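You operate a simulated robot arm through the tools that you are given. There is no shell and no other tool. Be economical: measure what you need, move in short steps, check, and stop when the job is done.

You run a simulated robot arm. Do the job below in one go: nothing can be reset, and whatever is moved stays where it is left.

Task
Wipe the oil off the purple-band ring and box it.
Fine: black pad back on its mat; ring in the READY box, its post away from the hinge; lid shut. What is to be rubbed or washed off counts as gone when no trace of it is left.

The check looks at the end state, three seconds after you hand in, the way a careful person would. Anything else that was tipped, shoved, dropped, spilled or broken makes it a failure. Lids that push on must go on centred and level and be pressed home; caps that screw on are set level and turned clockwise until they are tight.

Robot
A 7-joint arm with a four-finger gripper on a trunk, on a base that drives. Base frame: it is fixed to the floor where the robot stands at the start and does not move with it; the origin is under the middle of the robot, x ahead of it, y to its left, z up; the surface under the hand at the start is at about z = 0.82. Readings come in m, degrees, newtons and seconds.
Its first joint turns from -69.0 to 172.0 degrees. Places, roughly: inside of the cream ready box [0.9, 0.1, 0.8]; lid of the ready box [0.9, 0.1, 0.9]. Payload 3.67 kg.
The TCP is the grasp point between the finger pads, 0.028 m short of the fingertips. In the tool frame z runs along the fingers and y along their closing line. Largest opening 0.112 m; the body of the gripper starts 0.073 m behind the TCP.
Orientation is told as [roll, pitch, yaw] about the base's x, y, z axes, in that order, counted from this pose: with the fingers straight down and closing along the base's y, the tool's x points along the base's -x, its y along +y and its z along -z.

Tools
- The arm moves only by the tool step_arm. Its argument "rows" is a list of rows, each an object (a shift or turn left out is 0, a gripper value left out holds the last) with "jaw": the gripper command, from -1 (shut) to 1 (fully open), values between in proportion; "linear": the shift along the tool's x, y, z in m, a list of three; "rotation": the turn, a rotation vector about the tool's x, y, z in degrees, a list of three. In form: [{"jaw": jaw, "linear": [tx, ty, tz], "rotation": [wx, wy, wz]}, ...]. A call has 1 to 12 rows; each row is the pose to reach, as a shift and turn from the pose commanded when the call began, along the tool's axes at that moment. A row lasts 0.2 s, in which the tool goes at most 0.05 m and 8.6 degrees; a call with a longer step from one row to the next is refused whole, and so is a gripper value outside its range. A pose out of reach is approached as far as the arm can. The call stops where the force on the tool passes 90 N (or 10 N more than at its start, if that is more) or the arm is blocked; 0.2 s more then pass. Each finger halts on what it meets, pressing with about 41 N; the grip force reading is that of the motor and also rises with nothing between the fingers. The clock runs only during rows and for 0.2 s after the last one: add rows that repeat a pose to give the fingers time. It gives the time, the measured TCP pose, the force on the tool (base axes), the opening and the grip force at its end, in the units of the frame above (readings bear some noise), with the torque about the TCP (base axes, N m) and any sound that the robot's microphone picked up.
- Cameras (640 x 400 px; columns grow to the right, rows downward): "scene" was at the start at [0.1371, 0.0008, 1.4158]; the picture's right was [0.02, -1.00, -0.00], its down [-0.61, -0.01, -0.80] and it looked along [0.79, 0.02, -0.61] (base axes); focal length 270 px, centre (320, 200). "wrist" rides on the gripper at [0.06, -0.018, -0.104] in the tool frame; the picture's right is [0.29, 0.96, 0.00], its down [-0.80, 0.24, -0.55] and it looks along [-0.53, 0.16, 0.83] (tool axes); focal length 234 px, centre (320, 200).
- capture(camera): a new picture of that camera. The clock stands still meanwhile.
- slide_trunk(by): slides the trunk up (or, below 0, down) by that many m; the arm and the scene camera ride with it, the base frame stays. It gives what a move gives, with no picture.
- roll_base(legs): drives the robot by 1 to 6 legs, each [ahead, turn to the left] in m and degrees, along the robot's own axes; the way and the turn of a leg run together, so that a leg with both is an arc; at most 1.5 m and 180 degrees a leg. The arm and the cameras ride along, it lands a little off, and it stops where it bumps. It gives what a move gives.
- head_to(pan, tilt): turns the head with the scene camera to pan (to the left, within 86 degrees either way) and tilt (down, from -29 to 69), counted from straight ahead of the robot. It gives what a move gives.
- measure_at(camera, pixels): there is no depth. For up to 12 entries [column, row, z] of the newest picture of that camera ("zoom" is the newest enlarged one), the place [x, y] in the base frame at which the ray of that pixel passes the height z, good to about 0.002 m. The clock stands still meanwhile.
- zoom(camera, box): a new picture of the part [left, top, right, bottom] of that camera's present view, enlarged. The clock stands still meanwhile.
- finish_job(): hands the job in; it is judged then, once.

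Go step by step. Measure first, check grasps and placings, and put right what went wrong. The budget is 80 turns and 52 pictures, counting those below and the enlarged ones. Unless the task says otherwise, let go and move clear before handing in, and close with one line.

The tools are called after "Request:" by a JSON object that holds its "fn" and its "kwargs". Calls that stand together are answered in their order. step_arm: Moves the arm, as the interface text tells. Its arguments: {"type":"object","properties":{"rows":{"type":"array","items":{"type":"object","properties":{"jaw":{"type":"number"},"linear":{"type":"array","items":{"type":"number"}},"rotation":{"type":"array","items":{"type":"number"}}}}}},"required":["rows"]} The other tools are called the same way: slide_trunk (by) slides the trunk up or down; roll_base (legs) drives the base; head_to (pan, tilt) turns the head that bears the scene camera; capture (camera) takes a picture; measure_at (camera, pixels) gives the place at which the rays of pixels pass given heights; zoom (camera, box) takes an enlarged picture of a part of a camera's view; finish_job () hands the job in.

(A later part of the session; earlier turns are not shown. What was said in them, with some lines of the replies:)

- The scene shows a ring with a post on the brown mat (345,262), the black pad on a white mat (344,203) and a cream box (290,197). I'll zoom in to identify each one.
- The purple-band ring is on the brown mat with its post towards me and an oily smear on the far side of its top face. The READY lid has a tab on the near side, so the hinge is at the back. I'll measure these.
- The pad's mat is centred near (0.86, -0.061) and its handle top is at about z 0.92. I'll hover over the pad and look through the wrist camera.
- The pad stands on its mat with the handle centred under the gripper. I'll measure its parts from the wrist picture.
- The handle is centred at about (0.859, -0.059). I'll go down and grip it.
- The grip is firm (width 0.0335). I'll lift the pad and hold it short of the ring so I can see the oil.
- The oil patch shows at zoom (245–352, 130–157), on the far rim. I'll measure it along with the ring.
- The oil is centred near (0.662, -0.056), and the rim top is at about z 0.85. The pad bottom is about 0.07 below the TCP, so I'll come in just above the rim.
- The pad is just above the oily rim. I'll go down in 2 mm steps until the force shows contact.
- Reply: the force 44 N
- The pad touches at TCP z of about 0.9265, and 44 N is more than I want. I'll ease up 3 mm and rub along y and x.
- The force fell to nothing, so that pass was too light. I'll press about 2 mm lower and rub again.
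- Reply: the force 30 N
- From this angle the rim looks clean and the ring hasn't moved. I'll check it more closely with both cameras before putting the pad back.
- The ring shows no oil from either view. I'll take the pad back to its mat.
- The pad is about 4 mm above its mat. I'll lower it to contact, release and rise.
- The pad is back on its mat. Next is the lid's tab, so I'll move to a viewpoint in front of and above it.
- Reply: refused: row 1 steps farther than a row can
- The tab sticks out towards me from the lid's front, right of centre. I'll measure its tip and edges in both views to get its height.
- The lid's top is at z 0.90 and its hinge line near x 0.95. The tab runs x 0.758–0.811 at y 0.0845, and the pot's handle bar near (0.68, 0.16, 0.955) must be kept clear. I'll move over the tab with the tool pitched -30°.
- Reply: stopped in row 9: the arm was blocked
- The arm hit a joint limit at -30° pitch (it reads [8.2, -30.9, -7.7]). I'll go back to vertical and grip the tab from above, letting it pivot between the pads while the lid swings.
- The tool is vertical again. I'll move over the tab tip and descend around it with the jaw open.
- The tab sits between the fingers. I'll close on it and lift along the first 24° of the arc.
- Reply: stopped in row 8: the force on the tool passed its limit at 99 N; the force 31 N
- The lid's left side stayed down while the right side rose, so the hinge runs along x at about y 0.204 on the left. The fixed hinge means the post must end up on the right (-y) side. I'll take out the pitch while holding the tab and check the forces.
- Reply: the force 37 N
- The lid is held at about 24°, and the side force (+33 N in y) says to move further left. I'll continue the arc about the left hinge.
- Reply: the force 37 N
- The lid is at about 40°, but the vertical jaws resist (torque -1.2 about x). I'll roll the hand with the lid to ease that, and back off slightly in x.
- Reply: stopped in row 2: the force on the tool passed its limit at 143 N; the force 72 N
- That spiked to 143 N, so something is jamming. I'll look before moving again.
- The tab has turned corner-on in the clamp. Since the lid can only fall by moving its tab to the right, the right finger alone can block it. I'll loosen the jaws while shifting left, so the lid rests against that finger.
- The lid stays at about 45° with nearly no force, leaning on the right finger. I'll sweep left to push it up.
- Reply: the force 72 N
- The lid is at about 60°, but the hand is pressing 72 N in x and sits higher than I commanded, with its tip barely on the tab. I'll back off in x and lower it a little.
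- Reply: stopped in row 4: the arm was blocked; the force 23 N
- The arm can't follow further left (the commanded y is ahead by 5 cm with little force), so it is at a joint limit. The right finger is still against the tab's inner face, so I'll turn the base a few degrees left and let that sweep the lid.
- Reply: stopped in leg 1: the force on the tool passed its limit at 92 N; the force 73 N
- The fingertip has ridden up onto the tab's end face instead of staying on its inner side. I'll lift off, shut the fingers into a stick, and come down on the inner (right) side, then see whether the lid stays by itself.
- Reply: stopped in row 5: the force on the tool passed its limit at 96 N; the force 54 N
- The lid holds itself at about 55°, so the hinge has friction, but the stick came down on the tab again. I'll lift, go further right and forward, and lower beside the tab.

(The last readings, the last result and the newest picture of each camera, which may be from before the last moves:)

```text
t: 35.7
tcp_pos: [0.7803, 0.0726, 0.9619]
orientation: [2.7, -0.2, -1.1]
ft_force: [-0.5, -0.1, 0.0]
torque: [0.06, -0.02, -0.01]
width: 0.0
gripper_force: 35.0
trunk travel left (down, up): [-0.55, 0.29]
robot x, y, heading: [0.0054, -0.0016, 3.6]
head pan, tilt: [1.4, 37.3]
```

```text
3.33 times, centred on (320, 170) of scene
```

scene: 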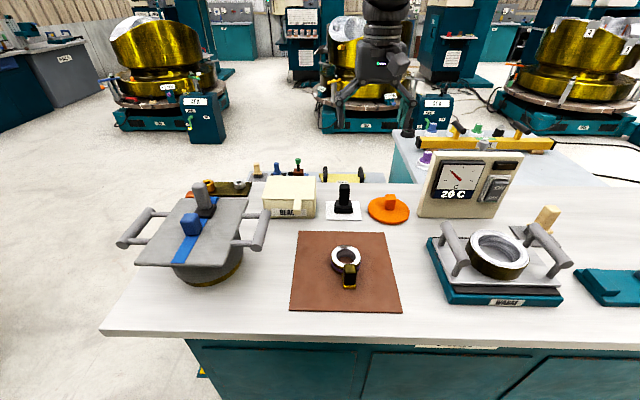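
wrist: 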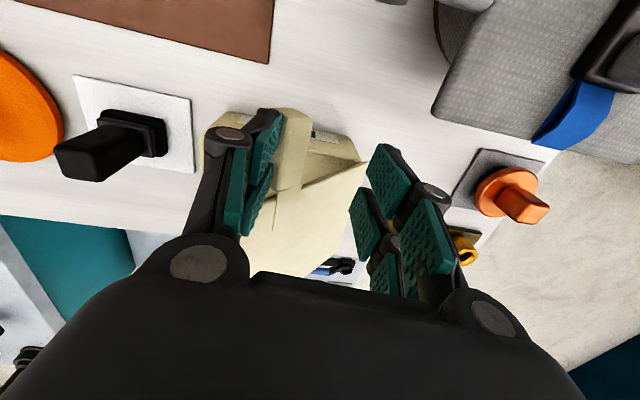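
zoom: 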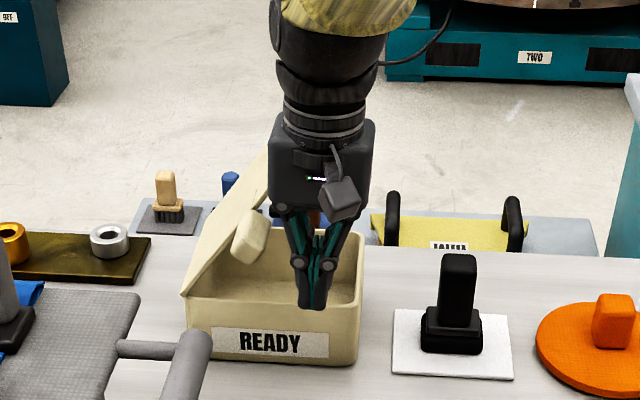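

The lid now stays at about 55° untouched, and the stick is to the right of the tab with its tip below it. I'll push left against the tab's inner face.

Request:
{"fn": "step_arm", "kwargs": {"rows": [{"jaw": -1, "linear": [0.004, 0.015, -0.01]}, {"linear": [0.004, 0.03, -0.02]}, {"linear": [0.004, 0.045, -0.025]}, {"linear": [0.004, 0.06, -0.03]}, {"linear": [0.004, 0.075, -0.032]}, {"linear": [0.004, 0.09, -0.034]}, {"linear": [0.004, 0.105, -0.034]}, {"linear": [0.004, 0.12, -0.034]}, {"linear": [0.004, 0.12, -0.034]}]}}

Request:
{"fn": "zoom", "kwargs": {"camera": "scene", "box": [220, 110, 380, 230]}}

```text
t: 37.7
tcp_pos: [0.7837, 0.1779, 1.0182]
orientation: [4.6, -0.2, -2.4]
ft_force: [-2.8, -10.8, 9.8]
torque: [0.12, 0.14, 0.22]
width: 0.0
gripper_force: 35.5
trunk travel left (down, up): [-0.55, 0.29]
robot x, y, heading: [0.0046, -0.0029, 3.9]
head pan, tilt: [1.4, 37.3]
```

```text
3.33 times, centred on (300, 170) of scene
```

zoom: 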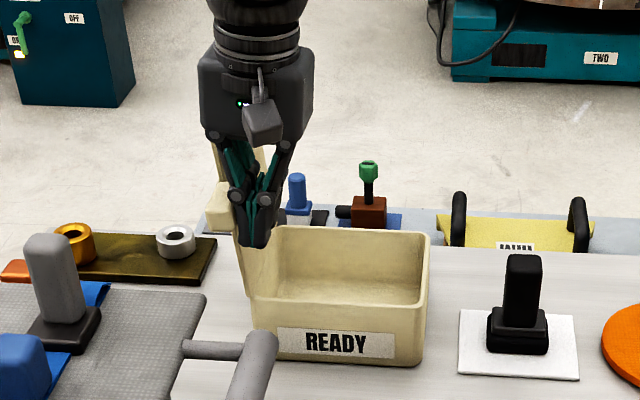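

The lid is open past vertical at about 100°. I'll back off to the right, rise and level the hand, then check that the lid stays.

Request:
{"fn": "step_arm", "kwargs": {"rows": [{"jaw": -1, "linear": [0, -0.03, 0]}, {"linear": [0.0, -0.045, -0.02]}, {"linear": [0, -0.06, -0.06], "rotation": [2.6, 0.2, -1.3]}, {"linear": [0.03, -0.08, -0.09], "rotation": [2.6, 0.2, -1.3]}, {"linear": [0.06, -0.11, -0.09], "rotation": [2.6, 0.2, -1.3]}, {"linear": [0.09, -0.14, -0.09], "rotation": [2.6, 0.2, -1.3]}, {"linear": [0.12, -0.17, -0.09], "rotation": [2.6, 0.2, -1.3]}, {"linear": [0.14, -0.21, -0.09], "rotation": [2.6, 0.2, -1.3]}, {"jaw": 0.3, "linear": [0.16, -0.24, -0.09], "rotation": [2.6, 0.2, -1.3]}, {"linear": [0.16, -0.24, -0.09], "rotation": [2.6, 0.2, -1.3]}]}}

Request:
{"fn": "capture", "kwargs": {"camera": "scene"}}

```text
t: 39.9
tcp_pos: [0.6113, -0.0492, 1.0802]
orientation: [0.1, -0.2, 0.2]
ft_force: [0.8, 0.3, -0.2]
torque: [0.0, 0.05, 0.01]
width: 0.0727
gripper_force: 0.0
trunk travel left (down, up): [-0.55, 0.29]
robot x, y, heading: [0.0088, 0.0003, 3.8]
head pan, tilt: [1.4, 37.3]
```

```text
14 pictures are left
```

scene: 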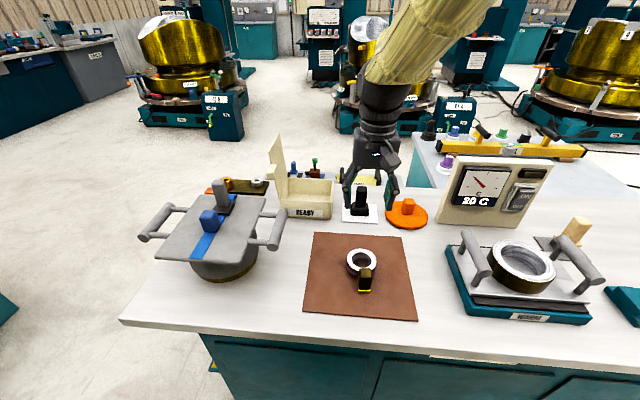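

The lid stays open and nothing else has moved. I'll zoom in on the ring and measure its post.

Request:
{"fn": "zoom", "kwargs": {"camera": "scene", "box": [330, 235, 400, 300]}}

```text
6.15 times, centred on (365, 268) of scene
```

zoom: 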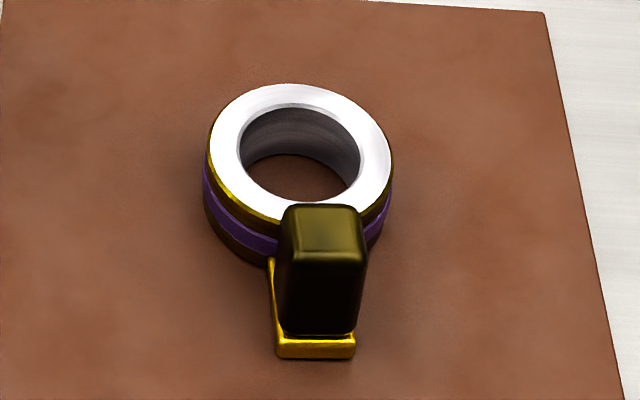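

Request:
{"fn": "measure_at", "kwargs": {"camera": "zoom", "pixels": [[316, 358, 0.823], [278, 340, 0.831], [356, 340, 0.831], [283, 332, 0.832], [357, 334, 0.832], [322, 255, 0.875], [322, 208, 0.875], [322, 255, 0.865], [322, 208, 0.865], [288, 215, 0.87], [364, 258, 0.87], [298, 152, 0.853]]}}

```text
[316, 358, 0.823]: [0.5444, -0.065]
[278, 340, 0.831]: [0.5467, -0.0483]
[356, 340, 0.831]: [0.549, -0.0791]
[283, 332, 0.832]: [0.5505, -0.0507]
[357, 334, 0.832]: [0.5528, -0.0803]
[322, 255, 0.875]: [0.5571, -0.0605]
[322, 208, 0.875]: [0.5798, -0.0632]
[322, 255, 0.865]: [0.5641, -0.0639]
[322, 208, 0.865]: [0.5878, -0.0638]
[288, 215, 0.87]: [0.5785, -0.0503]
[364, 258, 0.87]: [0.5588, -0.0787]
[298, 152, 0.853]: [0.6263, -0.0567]
```

The post is centred near (0.564, -0.0645) with its top at about z 0.882, and it is yawed about 4.5°. I'll go down and grip it.

Request:
{"fn": "step_arm", "kwargs": {"rows": [{"jaw": 0.3, "linear": [0.024, -0.008, 0.02], "rotation": [0, 0, -2]}, {"linear": [0.0473, -0.0153, 0.04], "rotation": [0, 0, -4.5]}, {"linear": [0.0473, -0.0153, 0.08], "rotation": [0, 0, -4.5]}, {"linear": [0.0473, -0.0153, 0.12], "rotation": [0, 0, -4.5]}, {"linear": [0.0473, -0.0153, 0.16], "rotation": [0, 0, -4.5]}, {"linear": [0.0473, -0.0153, 0.195], "rotation": [0, 0, -4.5]}, {"linear": [0.0473, -0.0153, 0.213], "rotation": [0, 0, -4.5]}, {"linear": [0.0473, -0.0153, 0.213], "rotation": [0, 0, -4.5]}]}}

Request:
{"fn": "zoom", "kwargs": {"camera": "scene", "box": [330, 225, 400, 300]}}

```text
t: 41.7
tcp_pos: [0.5626, -0.0656, 0.8679]
orientation: [0.1, -0.1, 4.7]
ft_force: [-0.2, -0.3, -0.3]
torque: [0.0, -0.03, 0.0]
width: 0.0728
gripper_force: 0.1
trunk travel left (down, up): [-0.55, 0.29]
robot x, y, heading: [0.0046, 0.0015, 3.5]
head pan, tilt: [1.4, 37.3]
```

```text
5.33 times, centred on (365, 262) of scene
```

zoom: 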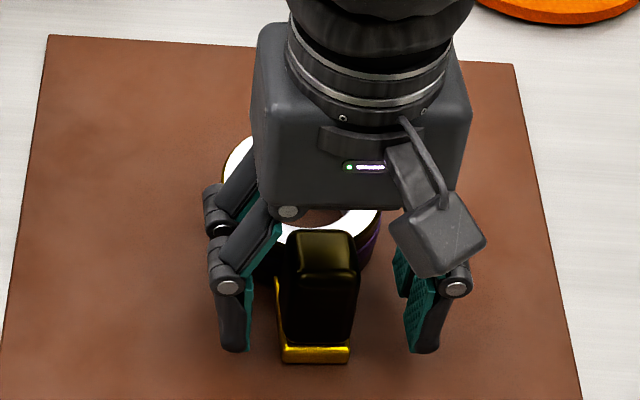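

The post is between the fingers. I'll close, lift to clear height and watch the readings.

Request:
{"fn": "step_arm", "kwargs": {"rows": [{"jaw": -0.2, "linear": [0, 0.003, 0]}, {"jaw": -1, "linear": [0, 0.003, 0]}, {"jaw": -1, "linear": [0, 0.003, 0]}, {"jaw": -1, "linear": [0, 0.003, 0]}, {"linear": [0, 0.003, -0.03]}, {"linear": [0, 0.003, -0.07]}, {"linear": [0, 0.003, -0.11]}, {"linear": [0, 0.003, -0.14]}, {"linear": [0, 0.003, -0.14]}]}}

Request:
{"fn": "step_arm", "kwargs": {"rows": [{"jaw": -1, "linear": [-0.01, 0, 0], "rotation": [0, 0, -8]}, {"linear": [-0.02, 0, 0], "rotation": [0, 0, -16]}, {"linear": [-0.03, 0, 0], "rotation": [0, 0, -24]}, {"linear": [-0.04, 0, 0], "rotation": [0, 0, -32]}, {"linear": [-0.05, 0, 0], "rotation": [0, 0, -40]}, {"linear": [-0.06, 0, 0], "rotation": [0, 0, -48]}, {"linear": [-0.07, 0, 0], "rotation": [0, 0, -56]}, {"linear": [-0.08, 0, 0], "rotation": [0, 0, -64]}, {"linear": [-0.09, 0, 0], "rotation": [0, 0, -72]}, {"linear": [-0.1, 0, 0], "rotation": [0, 0, -80]}, {"linear": [-0.1, 0, 0], "rotation": [0, 0, -86]}, {"linear": [-0.1, 0, 0], "rotation": [0, 0, -86]}]}}

Request:
{"fn": "capture", "kwargs": {"camera": "scene"}}

```text
t: 43.7
tcp_pos: [0.5642, -0.0618, 1.0077]
orientation: [0.1, 0.0, 4.8]
ft_force: [-0.4, -1.2, -2.0]
torque: [-0.01, 0.07, 0.0]
width: 0.0316
gripper_force: 41.8
trunk travel left (down, up): [-0.55, 0.29]
robot x, y, heading: [0.0061, -0.0011, 3.8]
head pan, tilt: [1.4, 37.3]
```

```text
t: 46.3
tcp_pos: [0.6663, -0.0542, 1.0079]
orientation: [0.0, -0.1, 90.8]
ft_force: [-0.3, 0.2, -2.7]
torque: [-0.09, 0.01, 0.01]
width: 0.0317
gripper_force: 40.7
trunk travel left (down, up): [-0.55, 0.29]
robot x, y, heading: [0.0055, 0.0029, 3.7]
head pan, tilt: [1.4, 37.3]
```

```text
11 pictures are left
```

scene: 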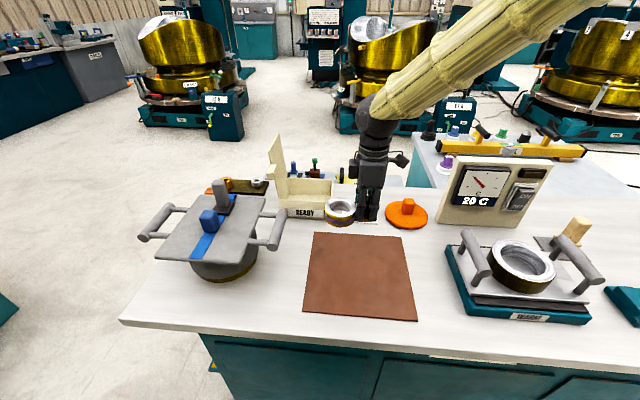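

The turn to yaw 90.8° worked, and the ring now points towards +y with its post at -y. I'll zoom in on the open box and measure its inside.

Request:
{"fn": "zoom", "kwargs": {"camera": "scene", "box": [255, 125, 385, 235]}}

```text
3.64 times, centred on (320, 180) of scene
```

zoom: 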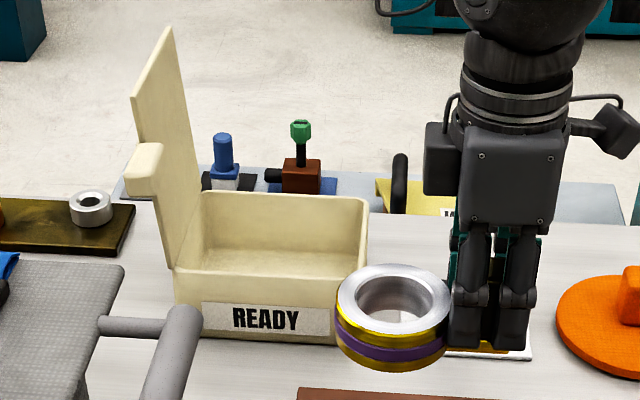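

Request:
{"fn": "measure_at", "kwargs": {"camera": "zoom", "pixels": [[178, 272, 0.89], [358, 282, 0.89], [368, 203, 0.89], [203, 192, 0.89], [352, 276, 0.89], [360, 206, 0.89], [357, 340, 0.82], [180, 332, 0.82], [210, 197, 0.89]]}}

```text
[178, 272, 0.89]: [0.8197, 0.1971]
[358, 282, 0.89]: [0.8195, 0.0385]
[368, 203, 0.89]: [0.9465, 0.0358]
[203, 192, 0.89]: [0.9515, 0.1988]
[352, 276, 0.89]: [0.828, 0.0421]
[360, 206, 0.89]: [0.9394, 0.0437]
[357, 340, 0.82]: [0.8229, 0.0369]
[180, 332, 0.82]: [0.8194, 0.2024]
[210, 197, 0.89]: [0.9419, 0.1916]
```

The inside spans x 0.828–0.941 and y 0.043–0.193, so the post should be held at about (0.884, 0.0755). I'll carry the ring above the box.

Request:
{"fn": "step_arm", "kwargs": {"rows": [{"jaw": -1, "linear": [-0.02, -0.036, -0.005]}, {"linear": [-0.043, -0.073, -0.005]}, {"linear": [-0.065, -0.109, -0.005]}, {"linear": [-0.087, -0.145, -0.005]}, {"linear": [-0.108, -0.182, -0.005]}, {"linear": [-0.13, -0.218, -0.005]}, {"linear": [-0.13, -0.218, -0.005]}]}}

Request:
{"fn": "zoom", "kwargs": {"camera": "scene", "box": [255, 125, 385, 235]}}

```text
t: 47.9
tcp_pos: [0.8775, 0.075, 1.0147]
orientation: [0.0, -0.1, 90.6]
ft_force: [-0.2, -0.1, -1.7]
torque: [-0.1, -0.01, 0.02]
width: 0.0319
gripper_force: 41.2
trunk travel left (down, up): [-0.55, 0.29]
robot x, y, heading: [0.0077, -0.0004, 3.8]
head pan, tilt: [1.4, 37.3]
```

```text
3.64 times, centred on (320, 180) of scene
```

zoom: 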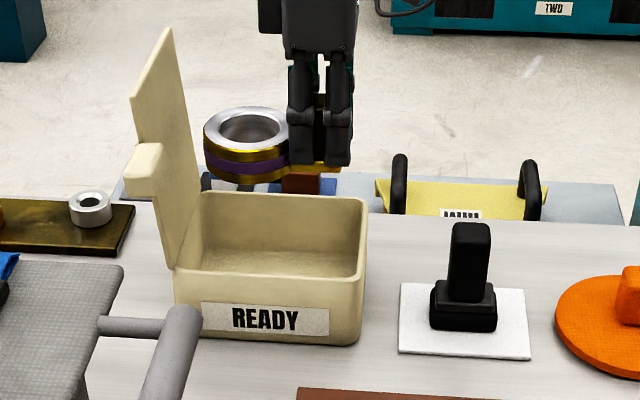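

The ring is above the box with its post on the right. I'll lower it to just above the floor.

Request:
{"fn": "step_arm", "kwargs": {"rows": [{"jaw": -1, "linear": [0, -0.006, 0.02]}, {"linear": [0, -0.006, 0.05]}, {"linear": [0, -0.006, 0.08]}, {"linear": [0, -0.006, 0.1]}, {"linear": [0, -0.006, 0.12]}, {"linear": [0, -0.006, 0.132]}, {"linear": [0, -0.006, 0.138]}, {"linear": [0, -0.006, 0.138]}]}}

Request:
{"fn": "zoom", "kwargs": {"camera": "scene", "box": [265, 140, 355, 225]}}

```text
t: 49.7
tcp_pos: [0.8857, 0.0795, 0.8749]
orientation: [-0.1, 0.0, 90.7]
ft_force: [-0.1, -1.2, -2.7]
torque: [-0.08, 0.04, 0.0]
width: 0.032
gripper_force: 41.3
trunk travel left (down, up): [-0.55, 0.29]
robot x, y, heading: [0.0065, 0.0008, 3.7]
head pan, tilt: [1.4, 37.3]
```

```text
4.71 times, centred on (310, 182) of scene
```

zoom: 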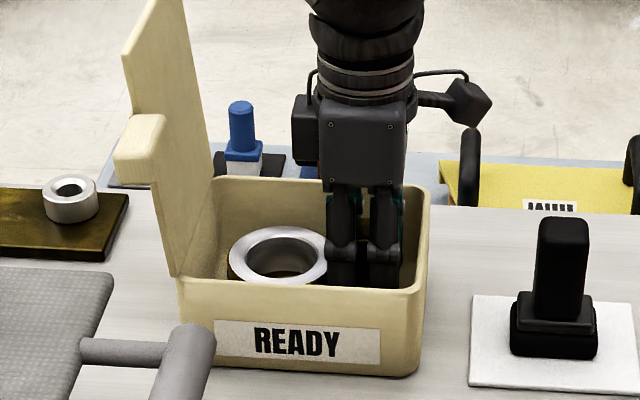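

The ring sits inside, clear of the walls. I'll lower it to contact.

Request:
{"fn": "step_arm", "kwargs": {"rows": [{"jaw": -1, "linear": [0.002, 0, 0.001]}, {"linear": [0.002, 0, 0.002]}, {"linear": [0.002, 0, 0.003]}, {"linear": [0.002, 0, 0.003]}]}}

```text
t: 50.7
tcp_pos: [0.8873, 0.0763, 0.8723]
orientation: [0.0, -0.1, 90.8]
ft_force: [1.0, 0.1, -2.5]
torque: [-0.07, -0.02, -0.04]
width: 0.0315
gripper_force: 41.4
trunk travel left (down, up): [-0.55, 0.29]
robot x, y, heading: [0.0088, -0.0002, 3.5]
head pan, tilt: [1.4, 37.3]
```

Request:
{"fn": "step_arm", "kwargs": {"rows": [{"jaw": -1, "linear": [0, 0, 0.001]}, {"linear": [0, 0, 0.002]}, {"linear": [0, 0, 0.003]}, {"linear": [0, 0, 0.003]}]}}

```text
t: 51.7
tcp_pos: [0.8867, 0.0776, 0.8695]
orientation: [0.0, -0.1, 90.7]
ft_force: [-1.1, -0.2, -3.1]
torque: [-0.08, 0.04, 0.0]
width: 0.0317
gripper_force: 40.6
trunk travel left (down, up): [-0.55, 0.29]
robot x, y, heading: [0.0081, -0.0008, 3.5]
head pan, tilt: [1.4, 37.3]
```

There is still no contact (fz -3.1 is just the ring's weight). I'll carry on in 1 mm steps.

Request:
{"fn": "step_arm", "kwargs": {"rows": [{"jaw": -1, "linear": [0, 0, 0.001]}, {"linear": [0, 0, 0.002]}, {"linear": [0, 0, 0.003]}, {"linear": [0, 0, 0.003]}]}}

```text
t: 52.7
tcp_pos: [0.8854, 0.0777, 0.8686]
orientation: [0.1, -0.2, 90.8]
ft_force: [2.2, 0.8, 2.9]
torque: [-0.1, 0.01, 0.04]
width: 0.0317
gripper_force: 41.0
trunk travel left (down, up): [-0.55, 0.29]
robot x, y, heading: [0.007, 0.0012, 3.5]
head pan, tilt: [1.4, 37.3]
```

The ring has touched down. I'll open a little and rise straight up.

Request:
{"fn": "step_arm", "kwargs": {"rows": [{"jaw": -0.3}, {"jaw": -0.1}, {"jaw": -0.1}, {"linear": [0, 0, -0.03]}, {"linear": [0, 0, -0.07]}, {"linear": [0, 0, -0.11]}, {"linear": [0, 0, -0.15]}, {"linear": [0.04, 0, -0.18]}, {"linear": [0.08, 0, -0.18]}, {"linear": [0.12, 0, -0.18]}, {"jaw": -1, "linear": [0.15, 0, -0.18]}, {"linear": [0.15, 0, -0.18]}]}}

Request:
{"fn": "zoom", "kwargs": {"camera": "scene", "box": [245, 130, 355, 225]}}

```text
t: 55.3
tcp_pos: [0.8889, -0.0759, 1.0462]
orientation: [-0.1, -0.1, 90.8]
ft_force: [0.3, 0.0, 0.7]
torque: [0.0, -0.01, 0.02]
width: 0.0002
gripper_force: 36.2
trunk travel left (down, up): [-0.55, 0.29]
robot x, y, heading: [0.0044, -0.0008, 3.5]
head pan, tilt: [1.4, 37.3]
```

```text
4.21 times, centred on (300, 178) of scene
```

zoom: 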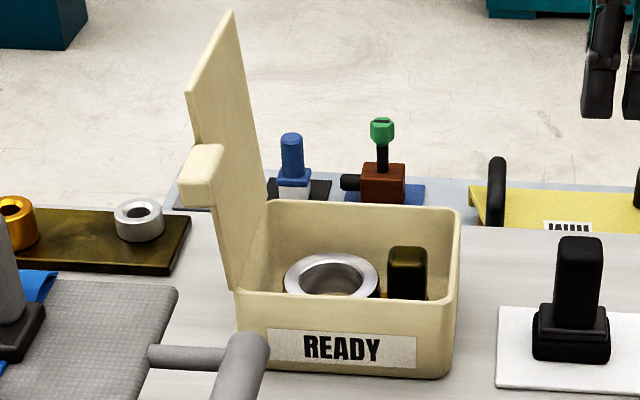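

The ring lies flat in the box with its post on the right, below the rim. To close the lid I'll carry the closed fingers over it to its outer (left) side.

Request:
{"fn": "step_arm", "kwargs": {"rows": [{"jaw": -1, "linear": [0, 0, -0.045]}, {"linear": [0, 0.004, -0.09]}, {"linear": [-0.046, 0.008, -0.09]}, {"linear": [-0.092, 0.008, -0.09]}, {"linear": [-0.138, 0.008, -0.09]}, {"linear": [-0.184, 0.008, -0.09]}, {"linear": [-0.23, 0.008, -0.09]}, {"linear": [-0.276, 0.008, -0.09]}, {"linear": [-0.322, 0.008, -0.09]}, {"linear": [-0.366, 0.008, -0.09]}, {"linear": [-0.366, 0.008, -0.09]}]}}

Request:
{"fn": "zoom", "kwargs": {"camera": "scene", "box": [220, 90, 360, 225]}}

```text
t: 57.7
tcp_pos: [0.8738, 0.2918, 1.1389]
orientation: [0.1, -0.2, 90.7]
ft_force: [0.5, -0.1, 0.2]
torque: [0.05, 0.0, 0.03]
width: 0.0001
gripper_force: 36.2
trunk travel left (down, up): [-0.55, 0.29]
robot x, y, heading: [0.0083, 0.0022, 3.7]
head pan, tilt: [1.4, 37.3]
```

```text
2.96 times, centred on (290, 158) of scene
```

zoom: 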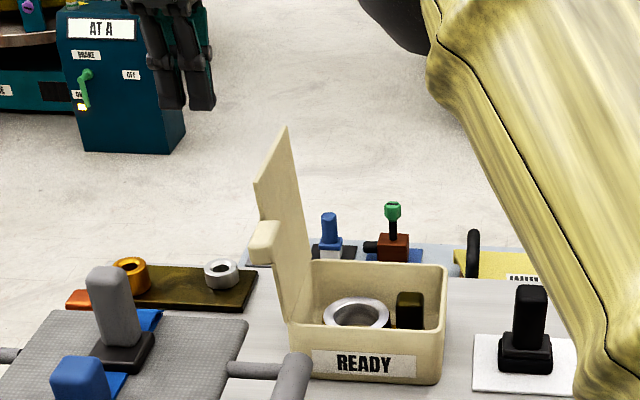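

The stick is on the lid's left side with clear space around it. I'll lower it and push the lid to the right to about vertical.

Request:
{"fn": "step_arm", "kwargs": {"rows": [{"jaw": -1, "linear": [0, 0, 0.04]}, {"linear": [0, 0, 0.085]}, {"linear": [0.02, 0, 0.085]}, {"linear": [0.04, 0, 0.085]}, {"linear": [0.055, 0, 0.085]}, {"linear": [0.07, 0, 0.085]}, {"linear": [0.085, 0, 0.085]}, {"linear": [0.1, 0, 0.087]}, {"linear": [0.115, 0, 0.09]}, {"linear": [0.115, 0, 0.09]}]}}

Request:
{"fn": "zoom", "kwargs": {"camera": "scene", "box": [220, 90, 360, 225]}}

```text
t: 59.9
tcp_pos: [0.8761, 0.1784, 1.0466]
orientation: [0.0, -0.1, 90.9]
ft_force: [0.2, 0.2, 0.2]
torque: [-0.01, 0.03, 0.02]
width: 0.0
gripper_force: 35.3
trunk travel left (down, up): [-0.55, 0.29]
robot x, y, heading: [0.0052, -0.0018, 3.7]
head pan, tilt: [1.4, 37.3]
```

```text
2.96 times, centred on (290, 158) of scene
```

zoom: 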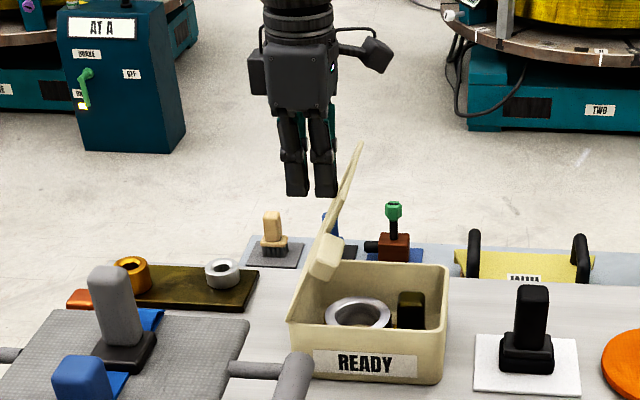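

The lid is now leaning in at about 70°. I'll follow the arc down with the fingertip on its outer face.

Request:
{"fn": "step_arm", "kwargs": {"rows": [{"jaw": -1, "linear": [0.017, 0, 0.0116]}, {"linear": [0.031, 0, 0.019]}, {"linear": [0.045, 0, 0.0266]}, {"linear": [0.057, 0, 0.037]}, {"linear": [0.068, 0, 0.0486]}, {"linear": [0.077, 0, 0.062]}, {"linear": [0.085, 0, 0.0756]}, {"linear": [0.089, 0, 0.086]}, {"linear": [0.092, 0, 0.097]}, {"linear": [0.092, 0, 0.105]}, {"linear": [0.092, 0, 0.112]}, {"linear": [0.092, 0, 0.112]}]}}

Request:
{"fn": "zoom", "kwargs": {"camera": "scene", "box": [230, 110, 360, 230]}}

```text
t: 62.5
tcp_pos: [0.8758, 0.0847, 0.934]
orientation: [0.0, -0.1, 90.7]
ft_force: [0.8, 0.0, 0.2]
torque: [0.02, 0.0, -0.03]
width: 0.0001
gripper_force: 35.3
trunk travel left (down, up): [-0.55, 0.29]
robot x, y, heading: [0.0052, 0.0001, 3.7]
head pan, tilt: [1.4, 37.3]
```

```text
3.33 times, centred on (295, 170) of scene
```

zoom: 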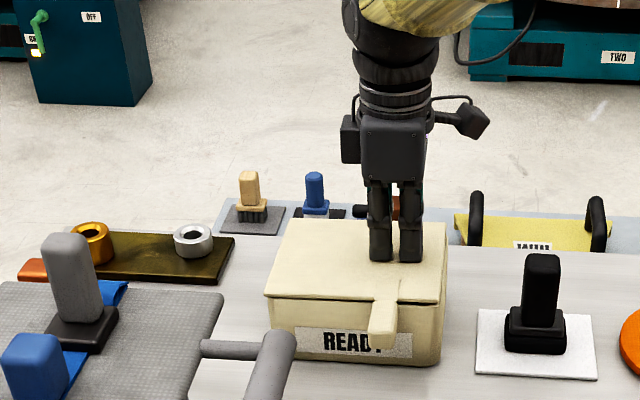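

The lid is down or nearly so. I'll press it gently until I feel it seat.

Request:
{"fn": "step_arm", "kwargs": {"rows": [{"jaw": -1, "linear": [0.01, 0, 0.002]}, {"linear": [0.01, 0, 0.004]}, {"linear": [0.01, 0, 0.006]}, {"linear": [0.01, 0, 0.008]}, {"linear": [0.01, 0, 0.008]}]}}

```text
t: 63.7
tcp_pos: [0.8779, 0.0752, 0.9289]
orientation: [-0.2, -0.2, 90.7]
ft_force: [-0.7, -5.2, 21.3]
torque: [0.18, 0.05, 0.03]
width: 0.006
gripper_force: 36.0
trunk travel left (down, up): [-0.55, 0.29]
robot x, y, heading: [0.0043, 0.0005, 3.6]
head pan, tilt: [1.4, 37.3]
```

The tip met the lid at z of about 0.901 with 21 N, which is the closed height. I'll rise clear and check everything.

Request:
{"fn": "step_arm", "kwargs": {"rows": [{"jaw": -1, "linear": [0, 0, -0.03]}, {"linear": [0, 0, -0.07]}, {"linear": [0, 0, -0.11]}, {"linear": [0, 0, -0.15]}, {"linear": [0.03, 0.03, -0.18]}, {"linear": [0.06, 0.06, -0.2]}, {"linear": [0.09, 0.09, -0.22]}, {"linear": [0.12, 0.12, -0.24]}, {"linear": [0.15, 0.15, -0.26]}, {"linear": [0.15, 0.15, -0.26]}]}}

Request:
{"fn": "capture", "kwargs": {"camera": "scene"}}

Request:
{"fn": "zoom", "kwargs": {"camera": "scene", "box": [255, 150, 385, 230]}}

```text
refused: row 5 steps farther than a row can; nothing moved
```

```text
3 pictures are left
```

scene: 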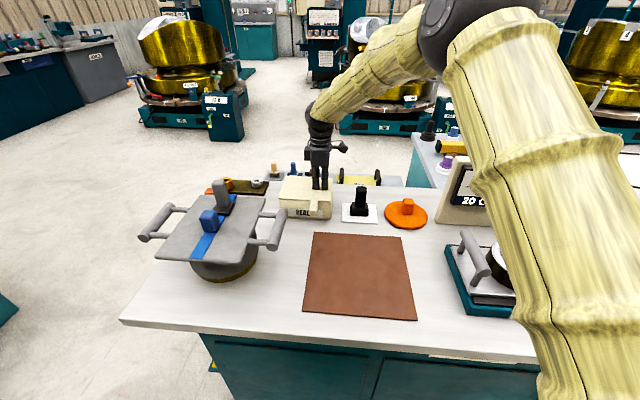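

```text
4.92 times, centred on (320, 190) of scene
```

zoom: 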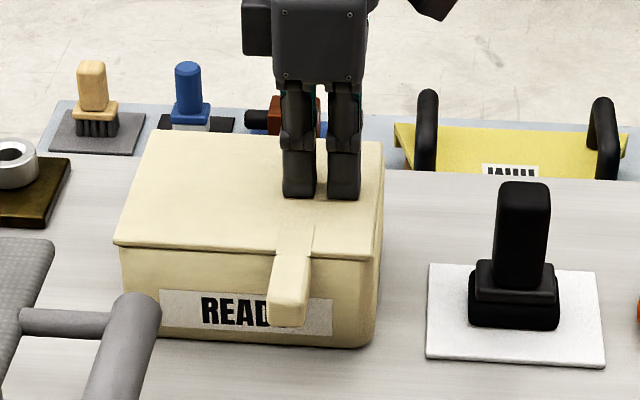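

The lid lies flat and shut. That rise was refused for an oversized step, so I'll repeat it with shorter ones.

Request:
{"fn": "step_arm", "kwargs": {"rows": [{"jaw": -1, "linear": [0, 0, -0.03]}, {"linear": [0, 0, -0.07]}, {"linear": [0, 0, -0.11]}, {"linear": [0, 0, -0.15]}, {"linear": [0.025, 0.025, -0.165]}, {"linear": [0.05, 0.05, -0.18]}, {"linear": [0.075, 0.075, -0.195]}, {"linear": [0.1, 0.1, -0.21]}, {"linear": [0.125, 0.125, -0.22]}, {"linear": [0.15, 0.15, -0.22]}, {"linear": [0.15, 0.15, -0.22]}]}}

Request:
{"fn": "capture", "kwargs": {"camera": "scene"}}

Request:
{"fn": "zoom", "kwargs": {"camera": "scene", "box": [255, 150, 385, 230]}}

```text
t: 66.1
tcp_pos: [0.7311, -0.075, 1.1471]
orientation: [0.1, -0.1, 90.7]
ft_force: [0.3, 0.3, -0.3]
torque: [0.0, 0.01, -0.01]
width: 0.0
gripper_force: 35.6
trunk travel left (down, up): [-0.55, 0.29]
robot x, y, heading: [0.003, -0.0051, 3.8]
head pan, tilt: [1.4, 37.3]
```

```text
1 pictures are left
```

scene: 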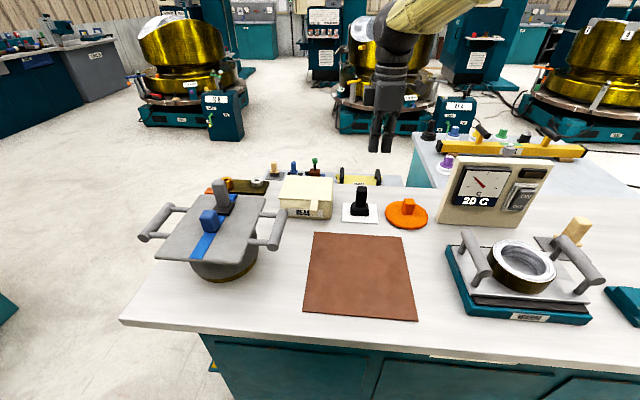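

```text
4.92 times, centred on (320, 190) of scene
```

zoom: 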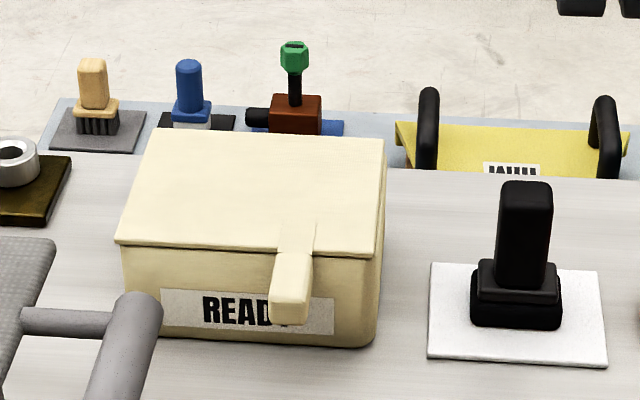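

The lid is shut flat, the black pad is on its mat, and everything else is where it was with the arm clear. I'm handing in.

Request:
{"fn": "finish_job", "kwargs": {}}

```text
The job is handed in.
```

The purple-band ring shows no trace of oil and sits in the READY box with its post on the side away from the hinge, the lid is shut, and the black pad is back on its mat.
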